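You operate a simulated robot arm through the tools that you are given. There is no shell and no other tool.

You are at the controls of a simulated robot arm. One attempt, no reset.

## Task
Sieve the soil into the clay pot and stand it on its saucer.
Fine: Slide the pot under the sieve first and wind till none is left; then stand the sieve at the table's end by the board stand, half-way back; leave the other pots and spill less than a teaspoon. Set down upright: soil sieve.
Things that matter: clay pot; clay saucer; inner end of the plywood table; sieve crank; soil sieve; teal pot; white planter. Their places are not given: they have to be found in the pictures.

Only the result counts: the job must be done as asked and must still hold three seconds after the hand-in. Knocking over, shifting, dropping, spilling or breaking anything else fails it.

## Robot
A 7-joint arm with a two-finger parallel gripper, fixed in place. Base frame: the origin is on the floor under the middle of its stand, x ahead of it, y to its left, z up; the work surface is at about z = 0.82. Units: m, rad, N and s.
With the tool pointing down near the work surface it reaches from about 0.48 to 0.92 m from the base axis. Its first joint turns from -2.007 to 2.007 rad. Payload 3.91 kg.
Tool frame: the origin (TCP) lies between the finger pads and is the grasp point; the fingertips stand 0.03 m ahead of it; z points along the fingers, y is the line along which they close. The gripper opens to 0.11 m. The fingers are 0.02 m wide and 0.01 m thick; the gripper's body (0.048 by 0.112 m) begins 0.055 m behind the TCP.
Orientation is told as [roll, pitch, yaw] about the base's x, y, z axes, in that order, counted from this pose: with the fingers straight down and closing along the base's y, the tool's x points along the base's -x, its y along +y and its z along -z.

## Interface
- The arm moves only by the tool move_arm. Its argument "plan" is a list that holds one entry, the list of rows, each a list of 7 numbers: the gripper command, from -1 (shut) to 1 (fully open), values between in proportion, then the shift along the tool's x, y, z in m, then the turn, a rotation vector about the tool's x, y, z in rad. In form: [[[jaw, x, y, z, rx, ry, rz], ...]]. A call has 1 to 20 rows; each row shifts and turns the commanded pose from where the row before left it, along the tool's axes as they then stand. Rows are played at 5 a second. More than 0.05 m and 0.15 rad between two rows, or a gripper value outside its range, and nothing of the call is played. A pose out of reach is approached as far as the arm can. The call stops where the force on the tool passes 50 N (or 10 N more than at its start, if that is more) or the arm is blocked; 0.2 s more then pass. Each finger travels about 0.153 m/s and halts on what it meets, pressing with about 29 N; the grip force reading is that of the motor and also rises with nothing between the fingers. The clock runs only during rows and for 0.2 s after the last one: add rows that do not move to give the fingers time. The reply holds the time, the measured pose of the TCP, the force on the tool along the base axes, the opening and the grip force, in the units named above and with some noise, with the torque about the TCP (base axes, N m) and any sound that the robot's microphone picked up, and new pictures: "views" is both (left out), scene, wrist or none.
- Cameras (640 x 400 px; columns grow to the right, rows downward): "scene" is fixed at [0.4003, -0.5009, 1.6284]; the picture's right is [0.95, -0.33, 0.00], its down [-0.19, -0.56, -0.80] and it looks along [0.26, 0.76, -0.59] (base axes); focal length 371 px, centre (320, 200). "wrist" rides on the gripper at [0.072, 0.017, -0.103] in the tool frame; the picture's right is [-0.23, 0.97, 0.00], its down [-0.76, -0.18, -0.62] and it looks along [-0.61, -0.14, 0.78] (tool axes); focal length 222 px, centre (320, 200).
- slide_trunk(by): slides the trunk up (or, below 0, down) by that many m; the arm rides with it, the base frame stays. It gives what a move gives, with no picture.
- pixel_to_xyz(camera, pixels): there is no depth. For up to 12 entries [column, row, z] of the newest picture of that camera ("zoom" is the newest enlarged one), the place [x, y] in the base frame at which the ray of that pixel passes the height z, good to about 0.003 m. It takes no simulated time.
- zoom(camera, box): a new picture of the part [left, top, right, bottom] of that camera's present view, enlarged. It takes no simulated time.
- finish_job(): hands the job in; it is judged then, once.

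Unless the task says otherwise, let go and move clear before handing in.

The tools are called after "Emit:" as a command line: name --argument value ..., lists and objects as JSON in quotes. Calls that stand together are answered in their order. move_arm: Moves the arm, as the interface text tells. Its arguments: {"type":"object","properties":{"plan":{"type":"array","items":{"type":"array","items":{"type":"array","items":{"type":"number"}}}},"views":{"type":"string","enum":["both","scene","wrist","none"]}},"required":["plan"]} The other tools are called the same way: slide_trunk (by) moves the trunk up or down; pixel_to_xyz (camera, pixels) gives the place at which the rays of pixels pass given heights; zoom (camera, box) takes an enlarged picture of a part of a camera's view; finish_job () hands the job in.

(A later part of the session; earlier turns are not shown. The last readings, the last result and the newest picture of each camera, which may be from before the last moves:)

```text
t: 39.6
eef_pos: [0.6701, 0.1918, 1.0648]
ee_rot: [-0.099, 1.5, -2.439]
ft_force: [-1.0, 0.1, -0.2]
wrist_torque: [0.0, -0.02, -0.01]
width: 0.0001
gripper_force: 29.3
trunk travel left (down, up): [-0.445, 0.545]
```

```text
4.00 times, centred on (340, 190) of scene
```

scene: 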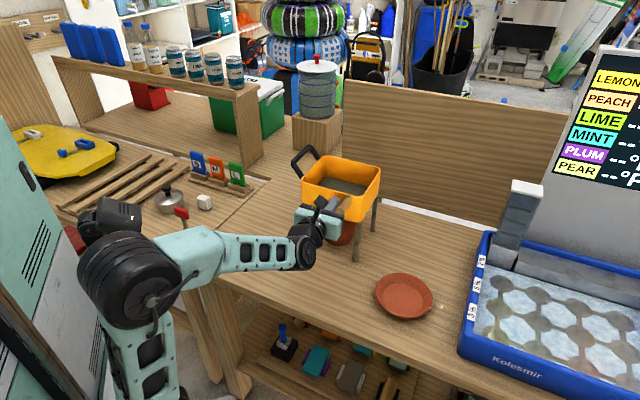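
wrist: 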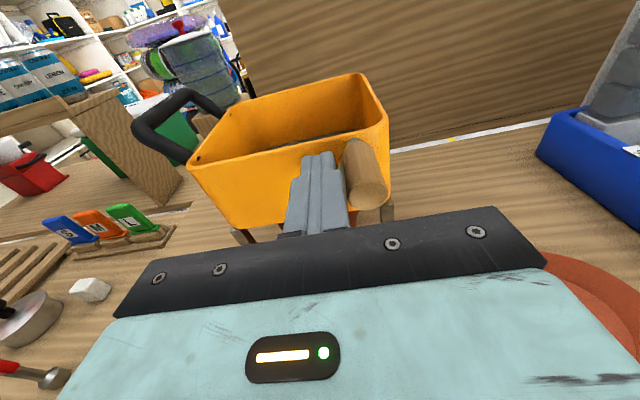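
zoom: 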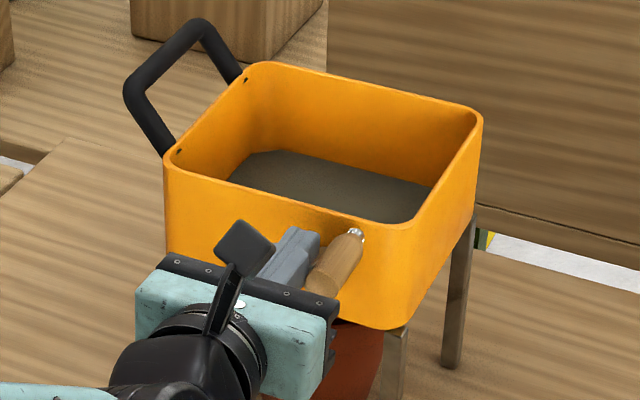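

The crank turned freely: the handle moved right beside the peg with under 1 N. I'll carry on clockwise half a turn, then check forces and the sieve's position.

Emit:
move_arm --plan '[[[-1, -0.0064, 0.024, 0.0005, 0, 0, 0], [-1, -0.0175, 0.0176, 0.0013, 0, 0, 0], [-1, -0.0239, 0.0064, 0.0017, 0, 0, 0], [-1, -0.0239, -0.0064, 0.0017, 0, 0, 0], [-1, -0.0175, -0.0176, 0.0013, 0, 0, 0], [-1, -0.0064, -0.024, 0.0005, 0, 0, 0]]]'

Emit:
zoom --camera "scene" --box '[290, 140, 390, 260]'

```text
t: 41.0
eef_pos: [0.6704, 0.1923, 0.9678]
ee_rot: [-0.097, 1.5, -2.433]
ft_force: [-0.5, 0.3, 0.4]
wrist_torque: [0.02, 0.0, -0.01]
width: 0.0
gripper_force: 28.5
trunk travel left (down, up): [-0.445, 0.545]
```

scene: 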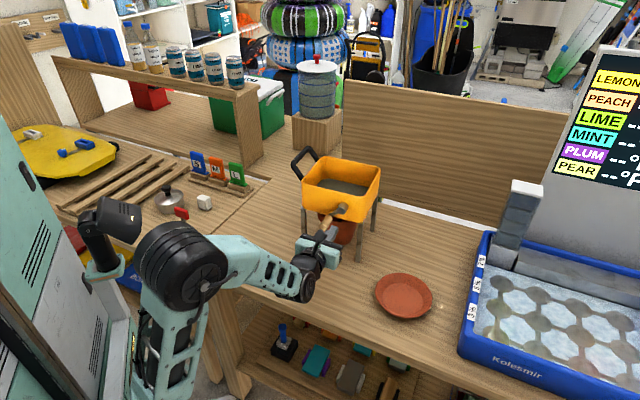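
wrist: 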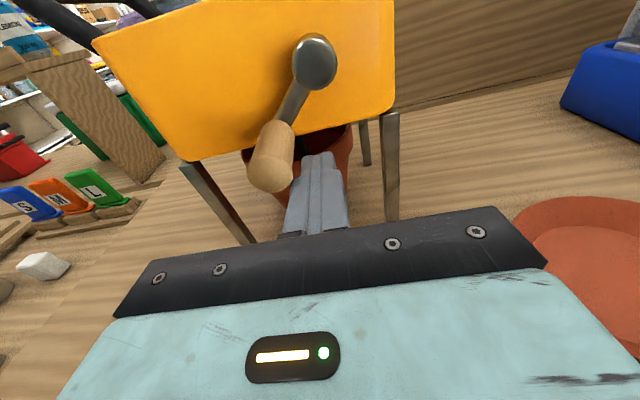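

```text
3.33 times, centred on (340, 200) of scene
```

zoom: 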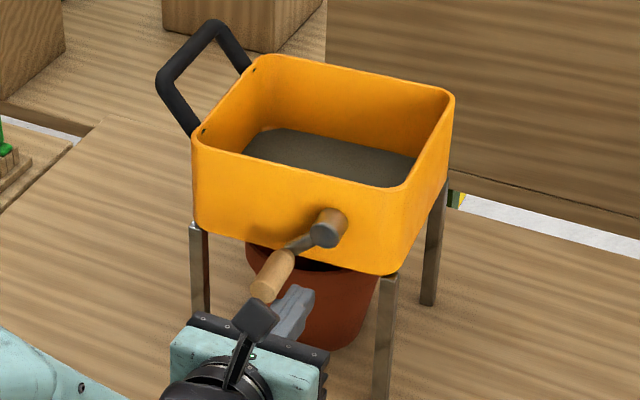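

The half turn went smoothly with negligible force, and the sieve has not shifted. I'll wind one and a half more turns and look at the soil level.

Emit:
move_arm --plan '[[[-1, 0.0064, -0.024, -0.0005, 0, 0, 0], [-1, 0.0175, -0.0176, -0.0013, 0, 0, 0], [-1, 0.0239, -0.0064, -0.0017, 0, 0, 0], [-1, 0.0239, 0.0064, -0.0017, 0, 0, 0], [-1, 0.0175, 0.0176, -0.0013, 0, 0, 0], [-1, 0.0064, 0.024, -0.0005, 0, 0, 0], [-1, -0.0064, 0.024, 0.0005, 0, 0, 0], [-1, -0.0175, 0.0176, 0.0013, 0, 0, 0], [-1, -0.0239, 0.0064, 0.0017, 0, 0, 0], [-1, -0.0239, -0.0064, 0.0017, 0, 0, 0], [-1, -0.0175, -0.0176, 0.0013, 0, 0, 0], [-1, -0.0064, -0.024, 0.0005, 0, 0, 0], [-1, 0.0064, -0.024, -0.0005, 0, 0, 0], [-1, 0.0175, -0.0176, -0.0013, 0, 0, 0], [-1, 0.0239, -0.0064, -0.0017, 0, 0, 0], [-1, 0.0239, 0.0064, -0.0017, 0, 0, 0], [-1, 0.0175, 0.0176, -0.0013, 0, 0, 0], [-1, 0.0064, 0.024, -0.0005, 0, 0, 0]]]'

Emit:
zoom --camera "scene" --box '[290, 140, 390, 260]'

```text
t: 44.8
eef_pos: [0.6693, 0.1899, 1.0645]
ee_rot: [-0.103, 1.5, -2.44]
ft_force: [0.1, 0.5, -0.3]
wrist_torque: [0.0, -0.01, 0.04]
width: 0.0
gripper_force: 29.5
trunk travel left (down, up): [-0.445, 0.545]
```

scene: 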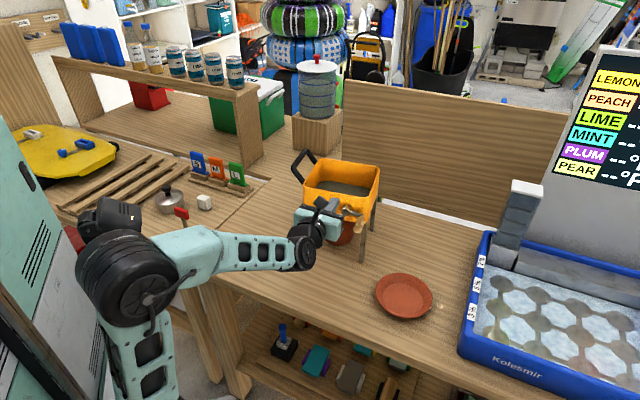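
wrist: 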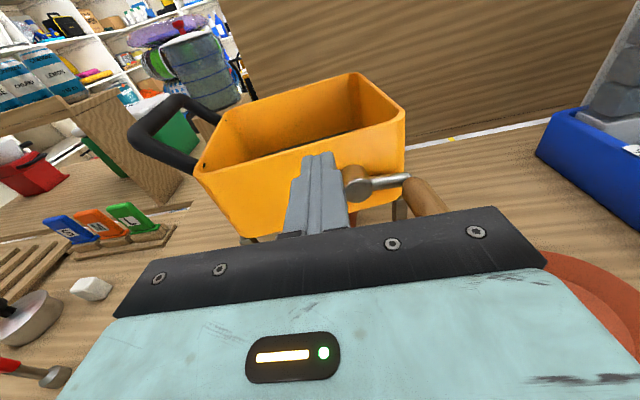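

```text
3.33 times, centred on (340, 200) of scene
```

zoom: 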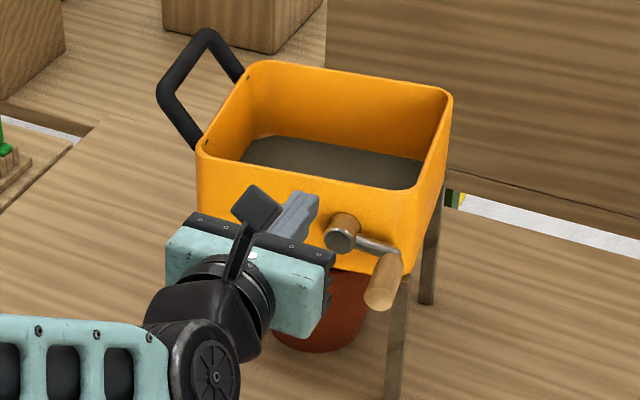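

The handle is now ahead at right-down and the sieve seems to have rotated slightly compared with before. I'll measure its feet and the pot before winding further.

Emit:
zoom --camera "scene" --box '[290, 170, 390, 270]'

Emit:
zoom --camera "wrist" --box '[180, 50, 460, 230]'

```text
4.00 times, centred on (340, 220) of scene
```

zoom: 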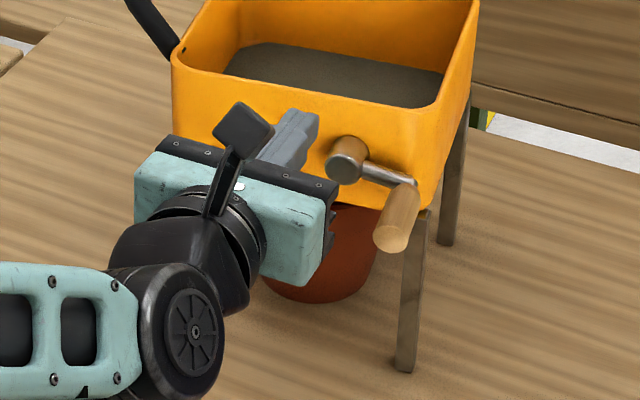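

```text
2.22 times, centred on (320, 140) of wrist
```

zoom: 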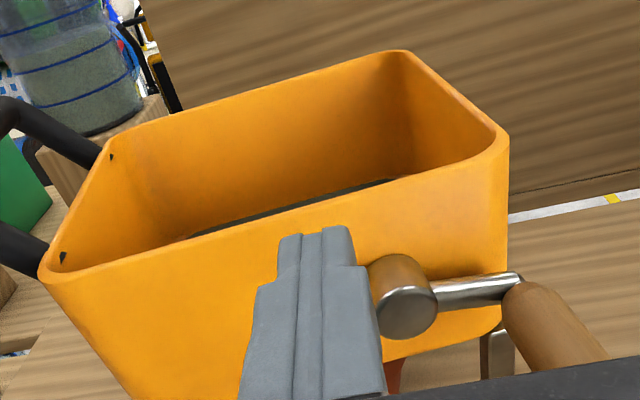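

I'll take the same zoom box as at the start to compare the soil level and the sieve's position.

Emit:
zoom --camera "scene" --box '[285, 140, 395, 270]'

Emit:
pixel_to_xyz --camera "scene" --pixels '[[361, 262.8, 0.82], [372, 231, 0.82], [346.5, 211.5, 1.0], [346.5, 211.5, 1.02], [346.5, 211.5, 1.04]]'

Emit:
pixel_to_xyz --camera "wrist" --pixels '[[358, 190, 1.0], [358, 190, 1.02], [358, 190, 1.04], [401, 117, 1.06], [196, 171, 1.06]]'

```text
3.08 times, centred on (340, 205) of scene
```

zoom: 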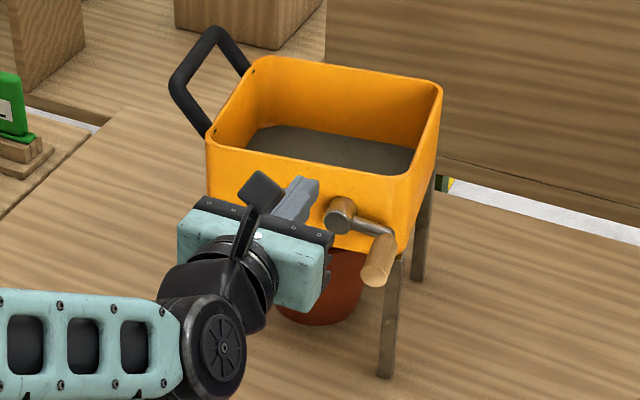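

```text
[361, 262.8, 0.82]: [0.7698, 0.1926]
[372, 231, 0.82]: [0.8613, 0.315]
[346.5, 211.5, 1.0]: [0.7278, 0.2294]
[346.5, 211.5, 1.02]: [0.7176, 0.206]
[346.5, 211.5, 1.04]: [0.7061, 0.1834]
```

```text
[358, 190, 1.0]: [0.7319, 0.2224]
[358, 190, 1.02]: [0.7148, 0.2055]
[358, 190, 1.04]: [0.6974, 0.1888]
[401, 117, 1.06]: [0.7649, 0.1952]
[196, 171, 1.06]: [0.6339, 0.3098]
```

The hub cap has moved to about (0.718,0.209): the sieve yawed about 9° and slid roughly 2 cm to the right at its front, which threw the peg off the handle. I'll estimate soil level then and now before deciding how to wind more gently.

Emit:
pixel_to_xyz --camera "scene" --pixels '[[321.2, 181.6, 0.98], [321.2, 181.6, 1.0], [321.2, 181.6, 1.02], [321.2, 178.4, 0.98], [321.2, 178.4, 1.0], [321.2, 178.4, 1.02]]'

Emit:
zoom --camera "scene" --box '[300, 150, 385, 205]'

```text
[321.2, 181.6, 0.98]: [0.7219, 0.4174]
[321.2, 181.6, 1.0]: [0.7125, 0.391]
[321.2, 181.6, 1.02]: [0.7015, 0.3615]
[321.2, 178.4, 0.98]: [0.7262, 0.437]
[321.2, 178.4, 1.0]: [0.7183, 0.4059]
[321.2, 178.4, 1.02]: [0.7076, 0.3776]
```

```text
7.27 times, centred on (342, 178) of scene
```

zoom: 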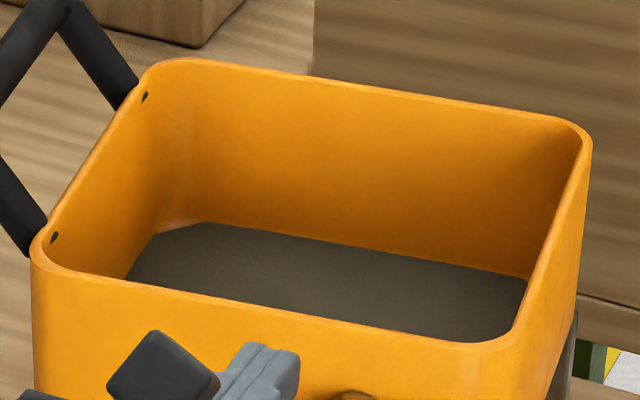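

Soil still covers the floor (level near z 0.98, little change), so more turns are needed, gently. I'll withdraw the peg, turn square to the new face direction (about 53°), and re-enter below-right of the handle to wind the other way, which should also draw the sieve back.

Emit:
move_arm --plan '[[[-1, -0.002, 0, -0.0274, 0, 0, 0], [-1, -0.002, 0, -0.0274, 0, 0, 0], [-1, 0, 0, 0, 0.1197, 0, -0.0086], [-1, -0.0278, 0.0206, 0.0017, 0, 0, 0], [-1, -0.0278, 0.0206, 0.0017, 0, 0, 0], [-1, -0.0309, 0.0206, 0.0019, 0, 0, 0], [-1, 0, 0, 0, 0, 0, 0]]]'

Emit:
zoom --camera "wrist" --box '[180, 20, 460, 200]'

Emit:
zoom --camera "scene" --box '[285, 150, 395, 270]'

```text
t: 46.4
eef_pos: [0.6799, 0.1138, 0.9779]
ee_rot: [-0.103, 1.499, -2.32]
ft_force: [0.8, -0.5, 0.3]
wrist_torque: [0.01, 0.01, 0.01]
width: 0.0
gripper_force: 29.0
trunk travel left (down, up): [-0.445, 0.545]
```

scene: 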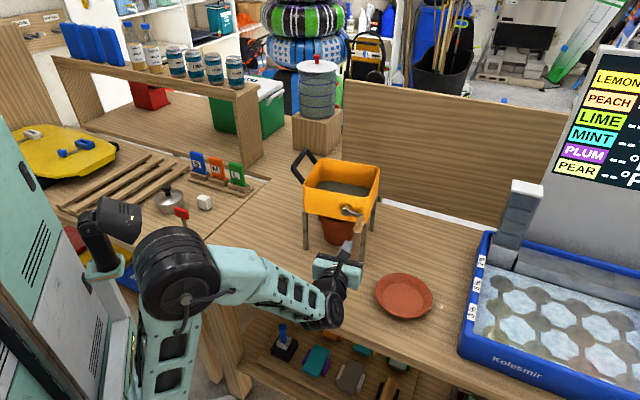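
wrist: 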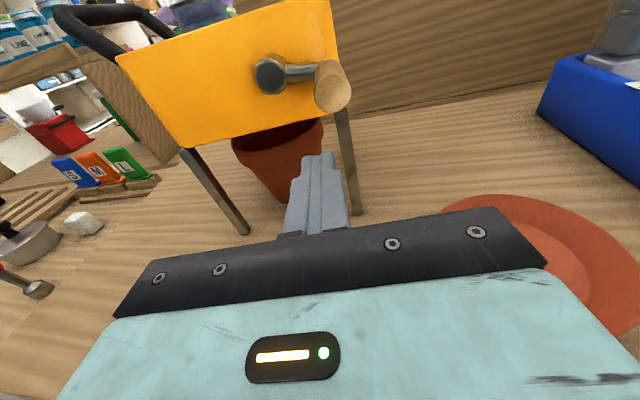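

```text
2.22 times, centred on (320, 110) of wrist
```

zoom: 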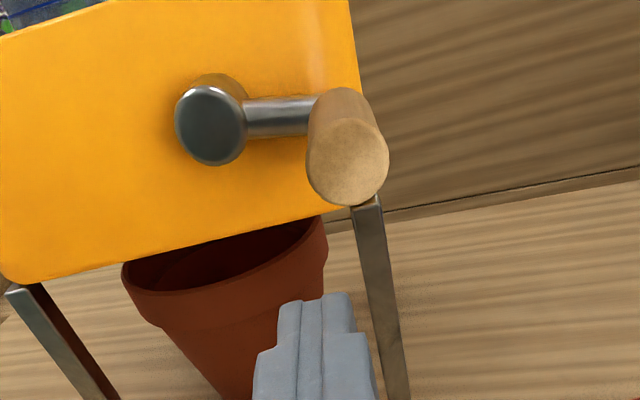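

```text
3.33 times, centred on (340, 210) of scene
```

zoom: 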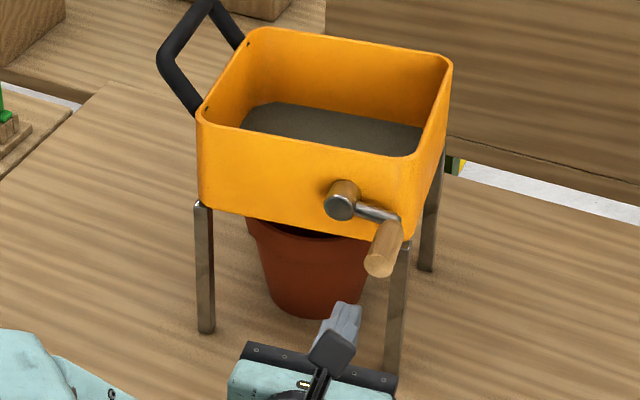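

Emit:
pixel_to_xyz --camera "wrist" --pixels '[[270.5, 76.2, 1.0], [270.5, 76.2, 1.02], [270.5, 76.2, 1.04], [332.2, 93.3, 0.98], [332.2, 93.3, 1.0], [332.2, 93.3, 1.02], [247, 233, 0.82], [358, 213, 0.82]]'

Emit:
pixel_to_xyz --camera "scene" --pixels '[[346, 212, 1.0], [346, 212, 1.02], [346, 212, 1.04], [358.3, 228.5, 0.98], [358.3, 228.5, 1.0], [358.3, 228.5, 1.02], [305.8, 249.6, 0.82], [363, 262.5, 0.82], [372.4, 231, 0.82], [334.5, 244.5, 0.82]]'

```text
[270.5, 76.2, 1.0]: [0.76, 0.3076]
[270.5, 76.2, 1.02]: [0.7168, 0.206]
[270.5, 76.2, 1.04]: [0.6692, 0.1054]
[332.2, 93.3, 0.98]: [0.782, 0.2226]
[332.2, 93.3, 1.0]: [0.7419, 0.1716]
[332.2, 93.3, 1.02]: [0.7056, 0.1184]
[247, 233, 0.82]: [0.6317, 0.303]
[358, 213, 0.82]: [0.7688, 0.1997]
```

```text
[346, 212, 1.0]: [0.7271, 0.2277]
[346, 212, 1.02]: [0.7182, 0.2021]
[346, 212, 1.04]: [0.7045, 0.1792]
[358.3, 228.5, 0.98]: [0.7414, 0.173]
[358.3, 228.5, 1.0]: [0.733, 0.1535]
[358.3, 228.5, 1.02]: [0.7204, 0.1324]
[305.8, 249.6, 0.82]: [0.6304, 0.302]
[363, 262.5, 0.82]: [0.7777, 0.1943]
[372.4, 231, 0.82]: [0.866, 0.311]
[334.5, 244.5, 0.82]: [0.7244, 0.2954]
```

Emit:
zoom --camera "scene" --box '[300, 200, 380, 265]'

```text
6.15 times, centred on (340, 232) of scene
```

zoom: 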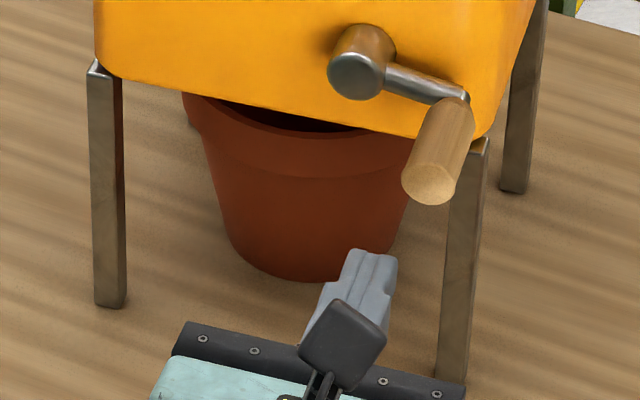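

Pot is still well placed (about 1 cm from the sieve's centre). Hub cap now (0.718,0.2065,1.018), handle at about 102°. I'll enter below it and push it upward counter-clockwise at half speed, then check for any shift.

Emit:
move_arm --plan '[[[-1, 0.0018, 0, 0.025, 0, 0, 0], [-1, 0.0018, 0, 0.025, 0, 0, 0], [-1, 0.0095, 0.0107, -0.0007, 0, 0, 0], [-1, 0.0104, 0.0066, -0.0007, 0, 0, 0], [-1, 0.0119, 0.0038, -0.0008, 0, 0, 0], [-1, 0.0123, 0.0005, -0.0009, 0, 0, 0], [-1, 0.0121, -0.0027, -0.0009, 0, 0, 0], [-1, 0.011, -0.0057, -0.0008, 0, 0, 0]]]'

Emit:
zoom --camera "scene" --box '[285, 150, 395, 270]'

```text
t: 48.2
eef_pos: [0.7211, 0.1447, 1.045]
ee_rot: [-0.11, 1.5, -2.326]
ft_force: [0.2, -0.6, -0.7]
wrist_torque: [0.01, -0.01, 0.04]
width: 0.0002
gripper_force: 29.2
trunk travel left (down, up): [-0.445, 0.545]
```

scene: 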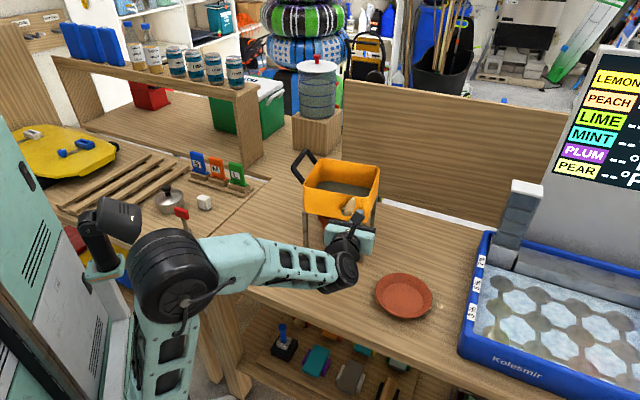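
wrist: 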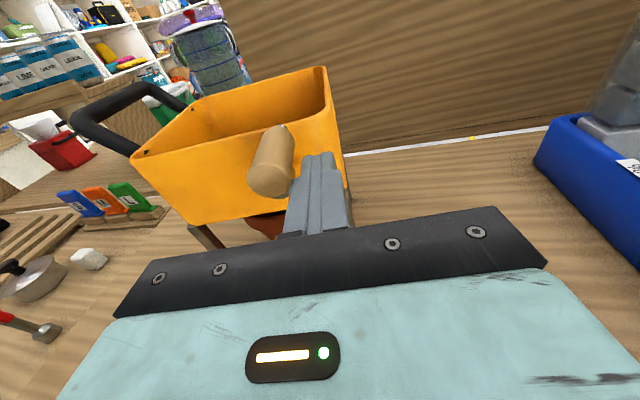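

```text
3.33 times, centred on (340, 210) of scene
```

zoom: 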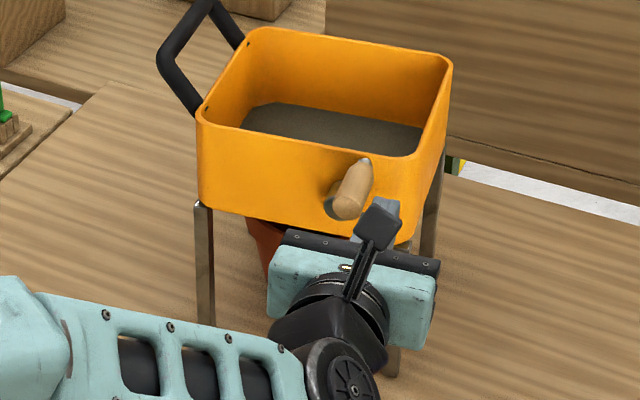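

The handle went up against the peg with the sieve unmoved. I'll continue counter-clockwise half a turn slowly and check again.

Emit:
move_arm --plan '[[[-1, 0.0091, -0.0084, -0.0006, 0, 0, 0], [-1, 0.0067, -0.0105, -0.0005, 0, 0, 0], [-1, 0.0037, -0.0118, -0.0003, 0, 0, 0], [-1, 0.0005, -0.0124, 0, 0, 0, 0], [-1, -0.0027, -0.0121, 0.0002, 0, 0, 0], [-1, -0.0057, -0.011, 0.0004, 0, 0, 0], [-1, -0.0084, -0.0091, 0.0006, 0, 0, 0], [-1, -0.0105, -0.0067, 0.0007, 0, 0, 0], [-1, -0.0118, -0.0037, 0.0008, 0, 0, 0], [-1, -0.0124, -0.0005, 0.0009, 0, 0, 0], [-1, -0.0121, 0.0027, 0.0009, 0, 0, 0], [-1, -0.011, 0.0057, 0.0008, 0, 0, 0]]]'

Emit:
zoom --camera "scene" --box '[285, 150, 395, 270]'

```text
t: 50.8
eef_pos: [0.6591, 0.1917, 0.9908]
ee_rot: [-0.1, 1.499, -2.318]
ft_force: [0.4, 0.7, 0.6]
wrist_torque: [-0.01, 0.0, 0.02]
width: 0.0
gripper_force: 29.4
trunk travel left (down, up): [-0.445, 0.545]
```

scene: 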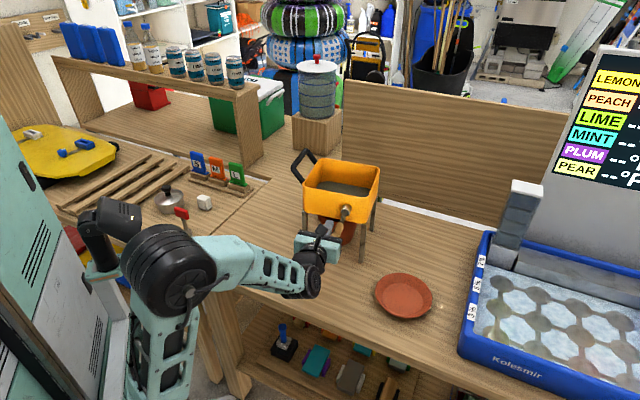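
wrist: 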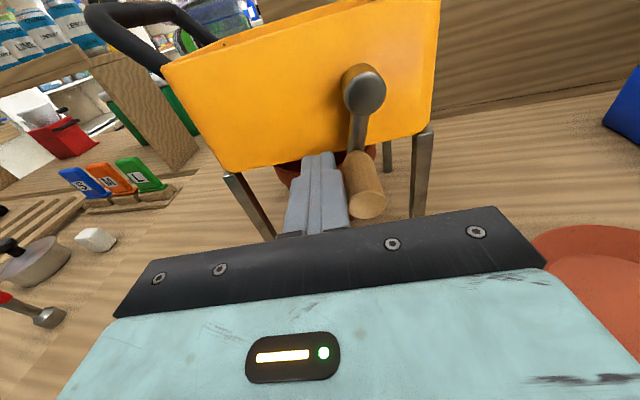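

```text
3.33 times, centred on (340, 210) of scene
```

zoom: 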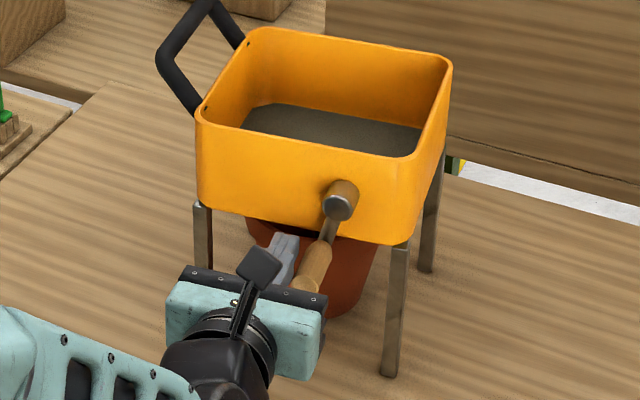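

The crank is now near the bottom and the sieve still stands where it was. Continuing the other half turn (including the up-stroke on the right).

Emit:
move_arm --plan '[[[-1, -0.0091, 0.0084, 0.0006, 0, 0, 0], [-1, -0.0067, 0.0105, 0.0005, 0, 0, 0], [-1, -0.0037, 0.0118, 0.0003, 0, 0, 0], [-1, -0.0005, 0.0124, 0, 0, 0, 0], [-1, 0.0027, 0.0121, -0.0002, 0, 0, 0], [-1, 0.0057, 0.011, -0.0004, 0, 0, 0], [-1, 0.0084, 0.0091, -0.0006, 0, 0, 0], [-1, 0.0105, 0.0067, -0.0007, 0, 0, 0], [-1, 0.0118, 0.0037, -0.0008, 0, 0, 0], [-1, 0.0124, 0.0005, -0.0009, 0, 0, 0], [-1, 0.0121, -0.0027, -0.0009, 0, 0, 0], [-1, 0.011, -0.0057, -0.0008, 0, 0, 0]]]'

Emit:
zoom --camera "scene" --box '[285, 150, 395, 270]'

```text
t: 53.4
eef_pos: [0.7216, 0.1449, 1.0437]
ee_rot: [-0.102, 1.502, -2.318]
ft_force: [0.3, 0.0, 0.7]
wrist_torque: [0.03, 0.01, 0.03]
width: 0.0004
gripper_force: 29.2
trunk travel left (down, up): [-0.445, 0.545]
```

scene: 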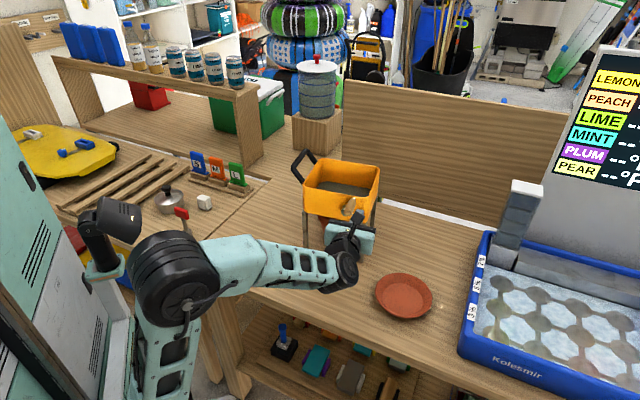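
wrist: 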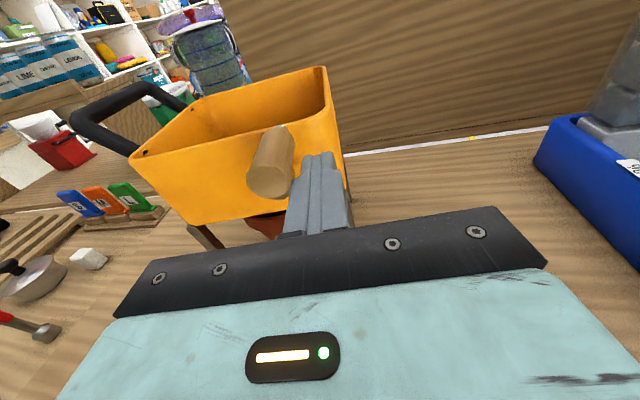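

```text
3.33 times, centred on (340, 210) of scene
```

zoom: 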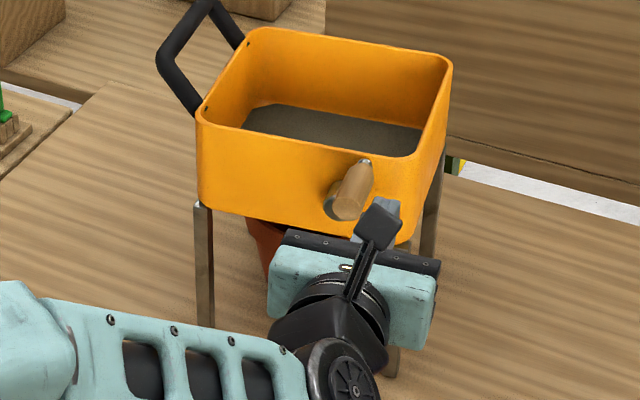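

A full slow turn with no shift at all. Let me compare the soil closely with the earlier 7.27x zoom.

Emit:
zoom --camera "scene" --box '[300, 150, 385, 205]'

Emit:
zoom --camera "wrist" --box '[120, 50, 360, 240]'

```text
7.27 times, centred on (342, 178) of scene
```

zoom: 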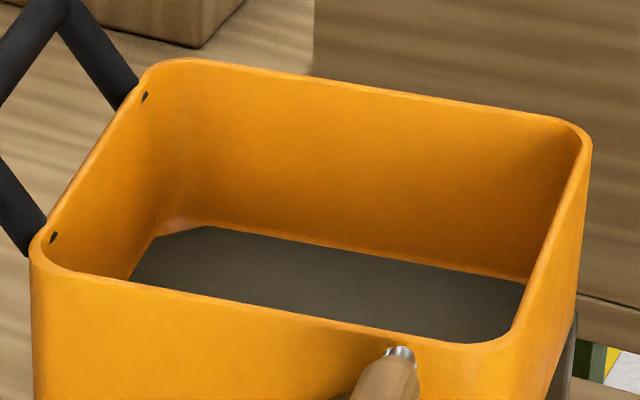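

```text
2.11 times, centred on (240, 145) of wrist
```

zoom: 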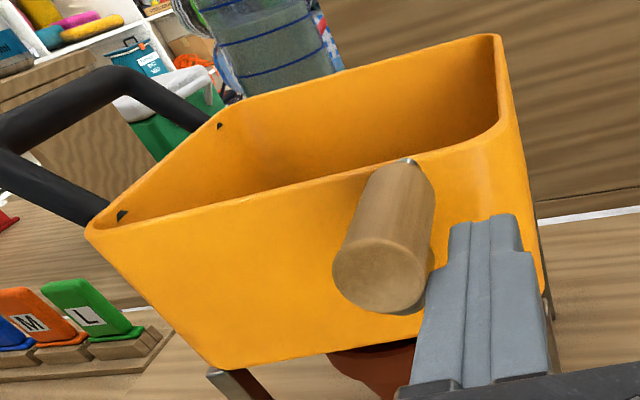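

The soil surface dropped about 2 mm with that turn (back edge from row 222 to 227 at 7.27x), so it is sieving. I'll keep winding counter-clockwise at this speed, 300° per call.

Emit:
move_arm --plan '[[[-1, 0.0091, -0.0084, -0.0006, 0, 0, 0], [-1, 0.0067, -0.0105, -0.0005, 0, 0, 0], [-1, 0.0037, -0.0118, -0.0003, 0, 0, 0], [-1, 0.0005, -0.0124, 0, 0, 0, 0], [-1, -0.0027, -0.0121, 0.0002, 0, 0, 0], [-1, -0.0057, -0.011, 0.0004, 0, 0, 0], [-1, -0.0084, -0.0091, 0.0006, 0, 0, 0], [-1, -0.0105, -0.0067, 0.0007, 0, 0, 0], [-1, -0.0118, -0.0037, 0.0008, 0, 0, 0], [-1, -0.0124, -0.0005, 0.0009, 0, 0, 0], [-1, -0.0121, 0.0027, 0.0009, 0, 0, 0], [-1, -0.011, 0.0057, 0.0008, 0, 0, 0], [-1, -0.0091, 0.0084, 0.0006, 0, 0, 0], [-1, -0.0067, 0.0105, 0.0005, 0, 0, 0], [-1, -0.0037, 0.0118, 0.0003, 0, 0, 0], [-1, -0.0005, 0.0124, 0, 0, 0, 0], [-1, 0.0027, 0.0121, -0.0002, 0, 0, 0], [-1, 0.0057, 0.011, -0.0004, 0, 0, 0], [-1, 0.0084, 0.0091, -0.0006, 0, 0, 0], [-1, 0.0105, 0.0067, -0.0007, 0, 0, 0]]]'

Emit:
zoom --camera "scene" --box '[285, 150, 395, 270]'

```text
t: 57.6
eef_pos: [0.7246, 0.142, 0.9973]
ee_rot: [-0.105, 1.498, -2.321]
ft_force: [0.0, 0.8, 0.0]
wrist_torque: [0.01, -0.01, -0.02]
width: 0.0001
gripper_force: 29.3
trunk travel left (down, up): [-0.445, 0.545]
```

scene: 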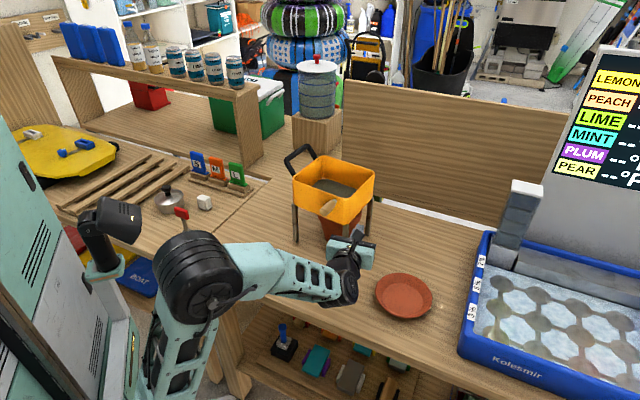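
wrist: 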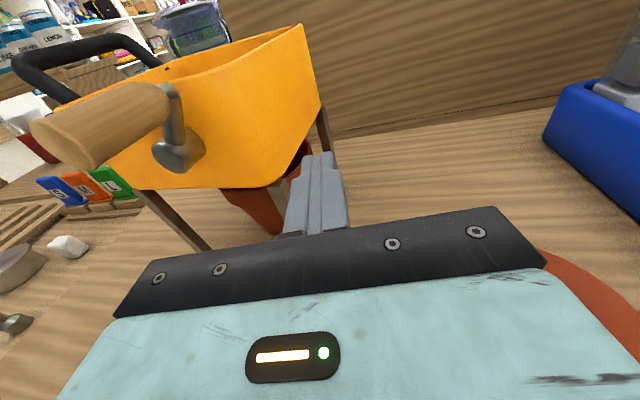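

```text
3.33 times, centred on (340, 210) of scene
```

zoom: 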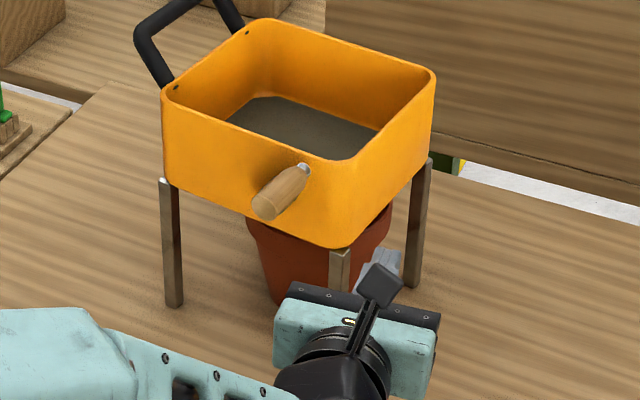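

The sieve has now swung the other way and slid left; the handle stayed near the top while the peg went on, so the crank seems to have stopped at a hard end about where it started (and earlier at about +465°). I'll inspect closely before doing anything more.

Emit:
zoom --camera "scene" --box '[285, 145, 385, 205]'

Emit:
zoom --camera "wrist" --box '[20, 20, 340, 240]'

Emit:
zoom --camera "scene" --box '[285, 190, 385, 265]'

```text
6.40 times, centred on (335, 175) of scene
```

zoom: 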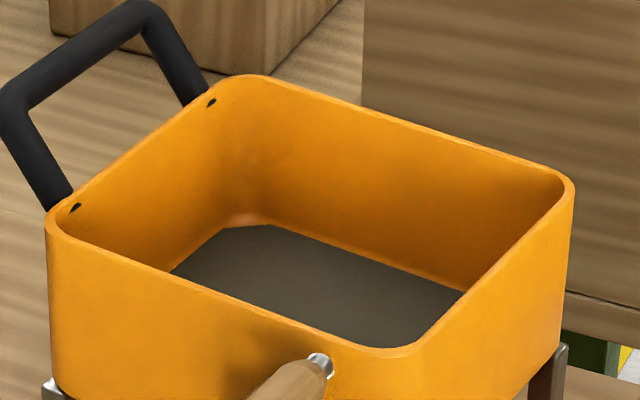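

```text
1.82 times, centred on (180, 130) of wrist
```

zoom: 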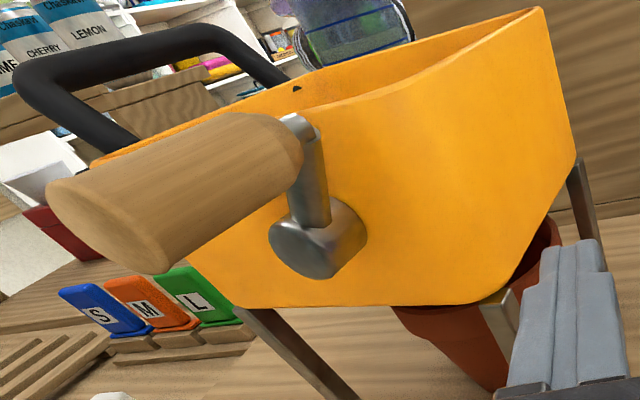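

```text
5.33 times, centred on (335, 228) of scene
```

zoom: 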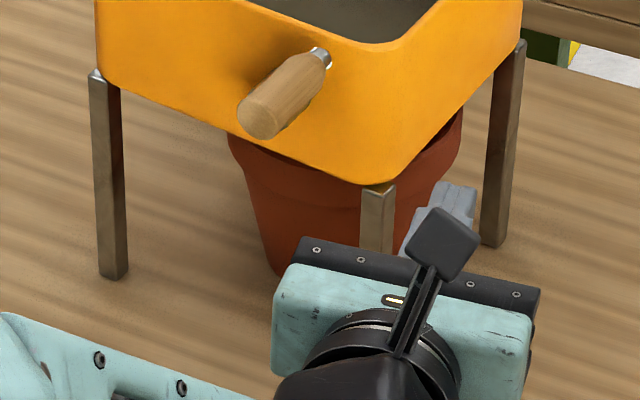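

The sieve has slid left so the pot now sticks out at its right side; no soil is visible on the table. I'll measure feet and pot to see how far off they are.

Emit:
pixel_to_xyz --camera "scene" --pixels '[[296.2, 242.6, 0.82], [367.3, 236.4, 0.82], [345.3, 198, 0.965], [292.5, 179, 1.06], [345, 200, 1.06], [373.5, 176, 1.06], [323, 157.5, 1.06]]'

Emit:
zoom --camera "scene" --box '[300, 215, 380, 265]'

```text
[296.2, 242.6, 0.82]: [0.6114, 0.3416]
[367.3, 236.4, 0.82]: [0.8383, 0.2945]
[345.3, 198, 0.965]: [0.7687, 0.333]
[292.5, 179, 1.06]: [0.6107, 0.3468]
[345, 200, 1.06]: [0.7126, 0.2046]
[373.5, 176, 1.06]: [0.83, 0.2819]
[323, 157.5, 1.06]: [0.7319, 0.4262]
```

```text
8.00 times, centred on (340, 240) of scene
```

zoom: 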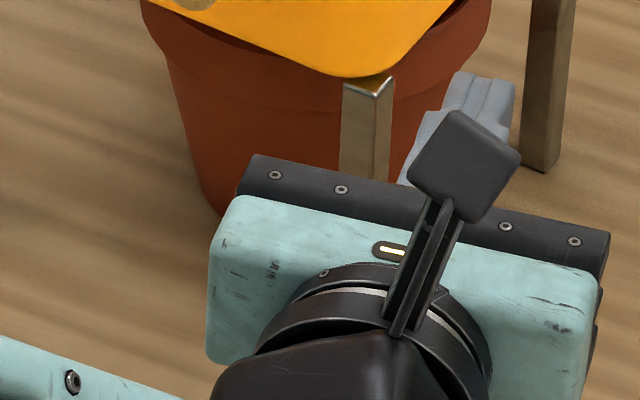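

Sieve centre is now about (0.727,0.323) against the pot at (0.748,0.323). I'll nudge the sieve back by pushing its front-right leg in +x with the closed fingers held low at heading about 85°; first retreat, turn and lower.

Emit:
move_arm --plan '[[[-1, -0.0021, 0, -0.03, 0, 0, 0], [-1, -0.0021, 0, -0.03, 0, 0, 0], [-1, 0, 0, 0, 0.1397, 0, -0.01], [-1, 0, 0, 0, 0.1397, 0, -0.01], [-1, 0, 0, 0, 0.1397, 0, -0.01], [-1, 0, 0, 0, 0.1397, 0, -0.01], [-1, -0.0389, 0, 0.0028, 0, 0, 0], [-1, -0.0389, 0, 0.0028, 0, 0, 0], [-1, -0.0389, 0, 0.0028, 0, 0, 0]]]'

Emit:
zoom --camera "scene" --box '[275, 150, 395, 280]'

```text
t: 59.6
eef_pos: [0.6884, 0.0954, 0.8803]
ee_rot: [-0.083, 1.503, -1.739]
ft_force: [0.6, 0.9, 0.1]
wrist_torque: [-0.02, -0.01, -0.03]
width: 0.0001
gripper_force: 29.2
trunk travel left (down, up): [-0.445, 0.545]
```

scene: 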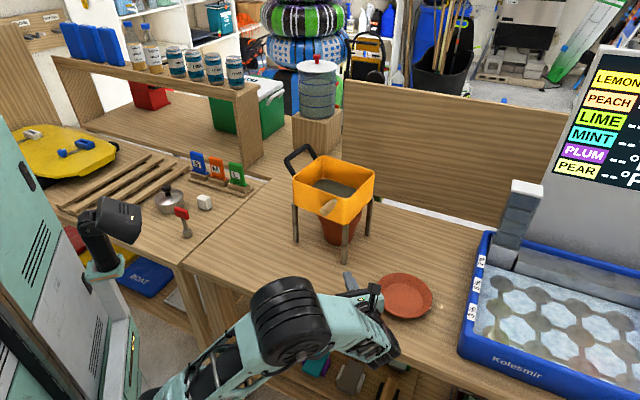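
wrist: 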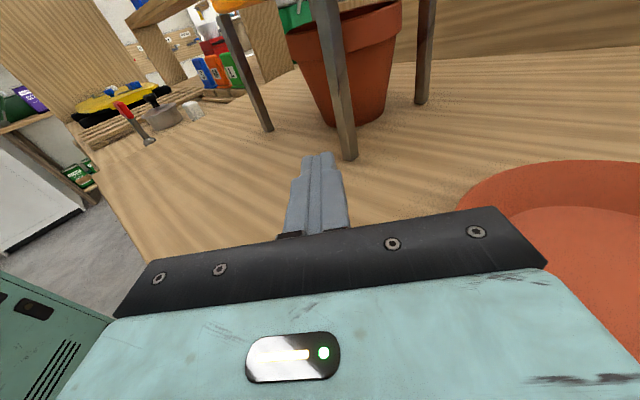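

```text
3.08 times, centred on (335, 215) of scene
```

zoom: 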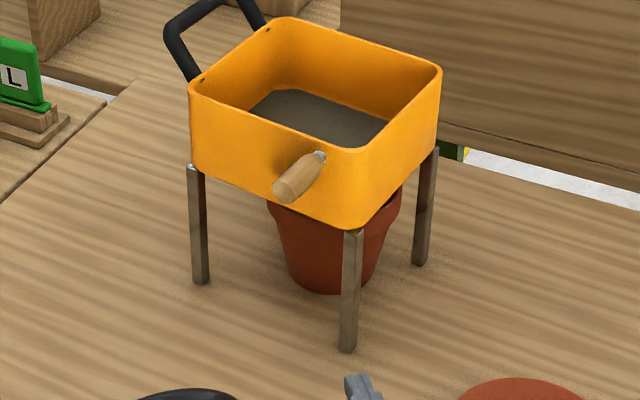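

Emit:
pixel_to_xyz --camera "wrist" --pixels '[[350, 158, 0.82], [268, 130, 0.82], [422, 103, 0.82], [333, 124, 0.82], [384, 113, 0.82], [356, 127, 0.82]]'

Emit:
pixel_to_xyz --camera "scene" --pixels '[[343.8, 263.7, 0.82], [296.4, 242, 0.82], [367.1, 235.8, 0.82], [338.9, 245.5, 0.82], [325.3, 239.4, 0.82], [353.8, 237.7, 0.82]]'

```text
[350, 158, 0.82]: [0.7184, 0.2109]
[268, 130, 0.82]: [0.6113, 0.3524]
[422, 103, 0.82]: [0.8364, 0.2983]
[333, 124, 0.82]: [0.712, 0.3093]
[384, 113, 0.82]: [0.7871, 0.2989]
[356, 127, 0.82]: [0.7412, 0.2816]
```

```text
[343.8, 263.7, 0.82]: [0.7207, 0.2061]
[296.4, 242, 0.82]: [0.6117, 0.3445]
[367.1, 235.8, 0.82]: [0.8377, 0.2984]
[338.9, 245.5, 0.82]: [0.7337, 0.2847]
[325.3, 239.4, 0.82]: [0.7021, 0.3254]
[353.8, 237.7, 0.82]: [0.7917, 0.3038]
```

F foot is at (0.720,0.214), pot axis (0.749,0.325), sieve centre (0.726,0.328). I'll slip the closed fingers in to the left of the F leg and push it 3 cm in +x, then re-measure.

Emit:
move_arm --plan '[[[-1, 0.0033, -0.0041, 0.048, 0, 0, 0], [-1, 0.0033, -0.0041, 0.048, 0, 0, 0], [-1, 0.0001, 0.0104, 0.0009, 0, 0, 0], [-1, 0.0001, 0.0104, 0.0009, 0, 0, 0], [-1, 0.0001, 0.0104, 0.0009, 0, 0, 0], [-1, 0.0001, 0.0104, 0.0009, 0, 0, 0]]]'

Emit:
zoom --camera "scene" --box '[275, 150, 395, 280]'

```text
t: 61.0
eef_pos: [0.7305, 0.192, 0.88]
ee_rot: [-0.103, 1.504, -1.763]
ft_force: [-3.5, 0.8, 1.6]
wrist_torque: [0.01, -0.07, 0.09]
width: 0.0
gripper_force: 28.5
trunk travel left (down, up): [-0.445, 0.545]
```

scene: 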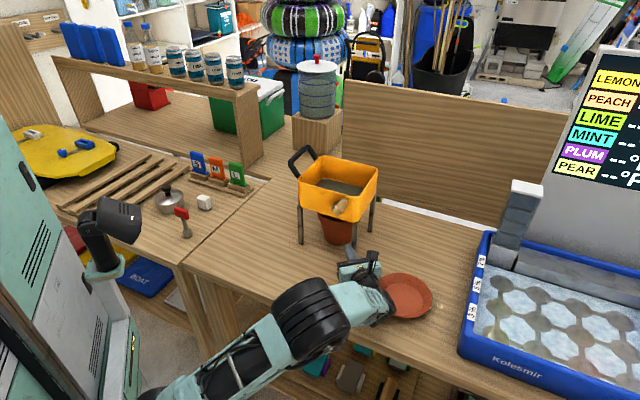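
wrist: 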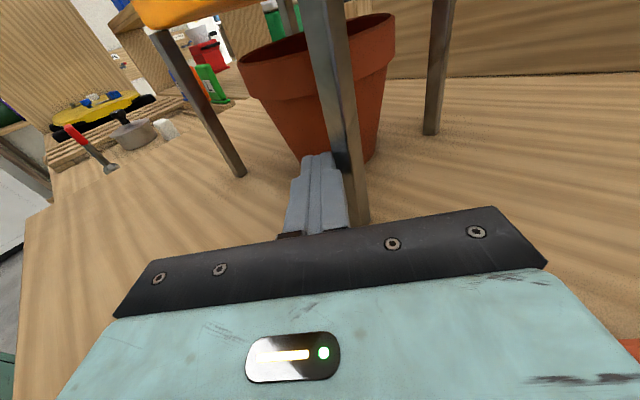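

```text
3.08 times, centred on (335, 215) of scene
```

zoom: 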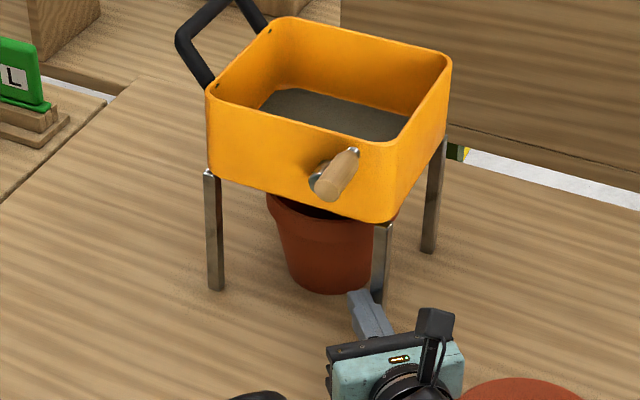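

Emit:
pixel_to_xyz --camera "scene" --pixels '[[301.2, 244.4, 0.82], [370.5, 231.9, 0.82], [356, 250, 0.82], [338.9, 245.5, 0.82]]'

Emit:
pixel_to_xyz --camera "wrist" --pixels '[[240, 176, 0.82], [431, 133, 0.82], [360, 222, 0.82], [344, 163, 0.82]]'

```text
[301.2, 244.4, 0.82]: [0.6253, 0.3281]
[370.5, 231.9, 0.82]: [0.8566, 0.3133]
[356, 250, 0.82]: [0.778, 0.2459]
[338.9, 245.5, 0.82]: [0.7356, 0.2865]
```

```text
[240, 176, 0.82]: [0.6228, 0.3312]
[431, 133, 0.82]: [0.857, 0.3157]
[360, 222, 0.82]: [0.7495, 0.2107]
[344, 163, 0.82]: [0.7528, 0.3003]
```

The push worked: sieve centre is now about (0.742,0.327), heading 47°, only 7 mm from the pot axis. I'll withdraw, turn back to face the crank and rise in front of it.

Emit:
move_arm --plan '[[[-1, 0, -0.006, 0, 0, 0, 0], [-1, -0.0034, 0, -0.0495, 0, 0, 0], [-1, -0.0034, 0, -0.0495, 0, 0, 0], [-1, 0, 0, 0, -0.1327, 0, 0.009], [-1, 0, 0, 0, -0.1327, 0, 0.009], [-1, 0, 0, 0, -0.1327, 0, 0.009], [-1, 0, 0, 0, -0.1327, 0, 0.009], [-1, 0, 0, 0, -0.1327, 0, 0.009], [-1, 0.0347, -0.0254, -0.0055, 0, 0, 0], [-1, 0.0347, -0.0254, -0.0055, 0, 0, 0], [-1, 0.0347, -0.0254, -0.0055, 0, 0, 0], [-1, 0.0347, -0.0254, -0.0055, 0, 0, 0]]]'

Emit:
zoom --camera "wrist" --box '[200, 20, 440, 200]'

Emit:
zoom --camera "scene" --box '[275, 140, 395, 270]'

```text
t: 63.6
eef_pos: [0.6325, 0.1529, 1.0203]
ee_rot: [-0.1, 1.501, -2.424]
ft_force: [0.3, -0.1, 0.0]
wrist_torque: [-0.01, 0.0, -0.02]
width: 0.0001
gripper_force: 29.4
trunk travel left (down, up): [-0.445, 0.545]
```

scene: 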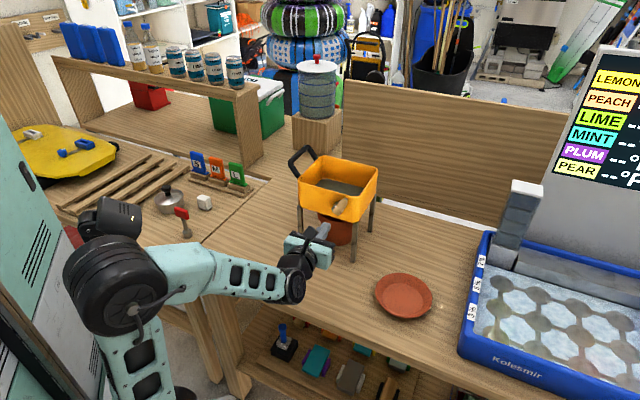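
wrist: 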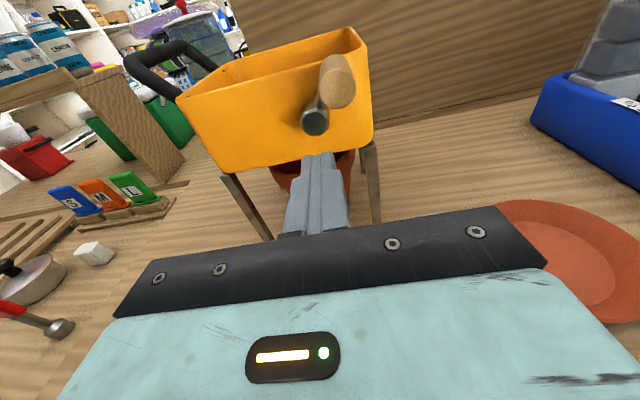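

```text
2.22 times, centred on (320, 110) of wrist
```

zoom: 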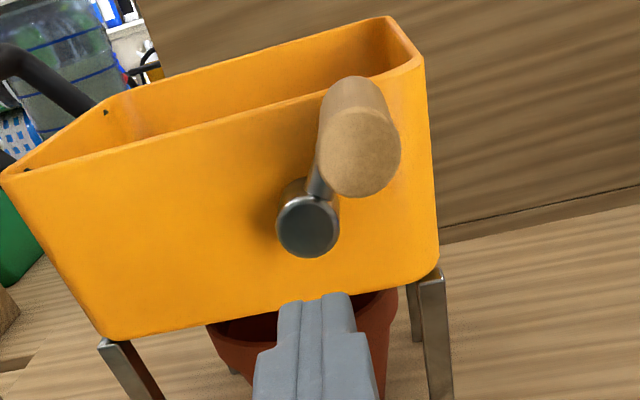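

```text
3.08 times, centred on (335, 205) of scene
```

zoom: 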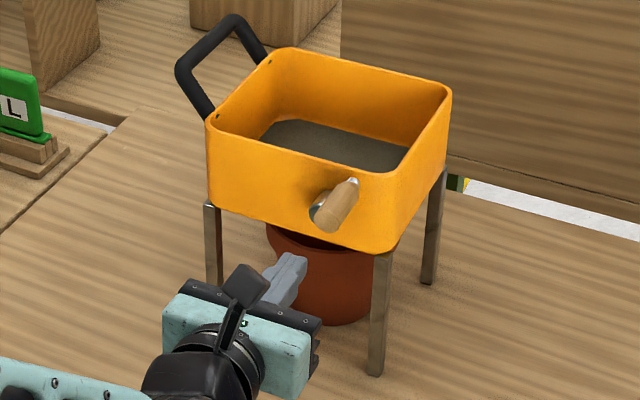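

Emit:
pixel_to_xyz --camera "wrist" --pixels '[[314.6, 121.3, 1.018], [336.7, 88.4, 1.05], [336.7, 88.4, 1.06], [336.7, 88.4, 1.065]]'

Emit:
pixel_to_xyz --camera "scene" --pixels '[[337.5, 208.9, 1.05], [337.5, 208.9, 1.06], [337.5, 208.9, 1.04]]'

```text
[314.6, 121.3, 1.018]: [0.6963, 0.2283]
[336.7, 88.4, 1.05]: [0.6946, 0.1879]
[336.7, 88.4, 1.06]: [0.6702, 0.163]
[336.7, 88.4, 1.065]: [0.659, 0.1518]
```

```text
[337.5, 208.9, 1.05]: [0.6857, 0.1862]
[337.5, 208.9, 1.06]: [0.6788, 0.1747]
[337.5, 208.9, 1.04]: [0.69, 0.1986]
```

Hub cap is at about (0.698,0.228,1.018) with the handle at upper right (about 33°). I'll enter to its left and wind clockwise again by about 320° of peg travel, then check that nothing shifts.

Emit:
move_arm --plan '[[[-1, 0.0187, -0.0133, -0.0013, 0, 0, 0], [-1, 0.0187, -0.0133, -0.0013, 0, 0, 0], [-1, 0.0018, 0, 0.026, 0, 0, 0], [-1, 0.0018, 0, 0.026, 0, 0, 0], [-1, 0.0055, 0.015, -0.0004, 0, 0, 0], [-1, 0, 0.016, 0, 0, 0, 0], [-1, -0.0055, 0.015, 0.0004, 0, 0, 0], [-1, -0.0103, 0.0123, 0.0007, 0, 0, 0], [-1, -0.0139, 0.008, 0.001, 0, 0, 0], [-1, -0.0158, 0.0028, 0.0011, 0, 0, 0], [-1, -0.0158, -0.0028, 0.0011, 0, 0, 0], [-1, -0.0139, -0.008, 0.001, 0, 0, 0], [-1, -0.0103, -0.0123, 0.0007, 0, 0, 0], [-1, -0.0055, -0.015, 0.0004, 0, 0, 0], [-1, 0, -0.016, 0, 0, 0, 0], [-1, 0.0055, -0.015, -0.0004, 0, 0, 0], [-1, 0.0103, -0.0123, -0.0007, 0, 0, 0], [-1, 0.0139, -0.008, -0.001, 0, 0, 0], [-1, 0.0158, -0.0028, -0.0011, 0, 0, 0], [-1, 0.0158, 0.0028, -0.0011, 0, 0, 0]]]'

Emit:
zoom --camera "scene" --box '[275, 140, 395, 270]'

```text
t: 67.8
eef_pos: [0.6359, 0.2254, 1.0345]
ee_rot: [-0.082, 1.498, -2.403]
ft_force: [-0.4, 0.0, 0.3]
wrist_torque: [-0.01, -0.01, -0.01]
width: 0.0
gripper_force: 29.0
trunk travel left (down, up): [-0.445, 0.545]
```

scene: 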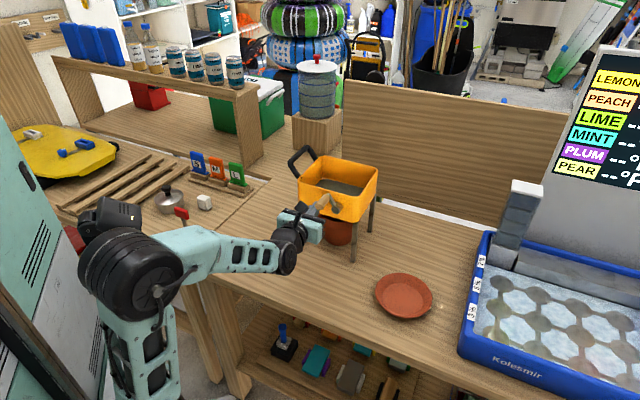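
wrist: 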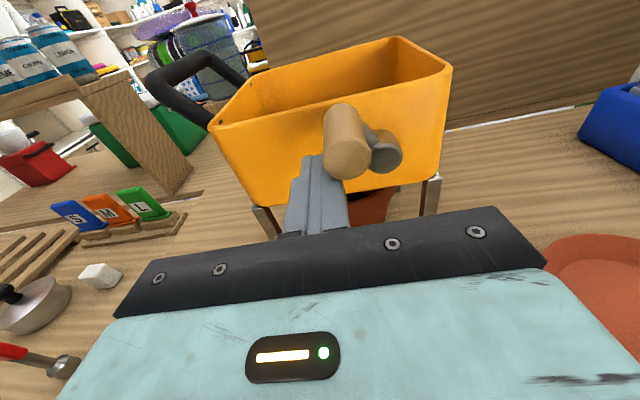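

```text
3.08 times, centred on (335, 205) of scene
```

zoom: 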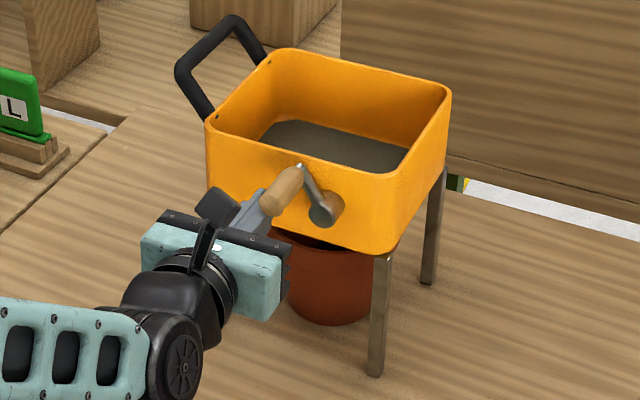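

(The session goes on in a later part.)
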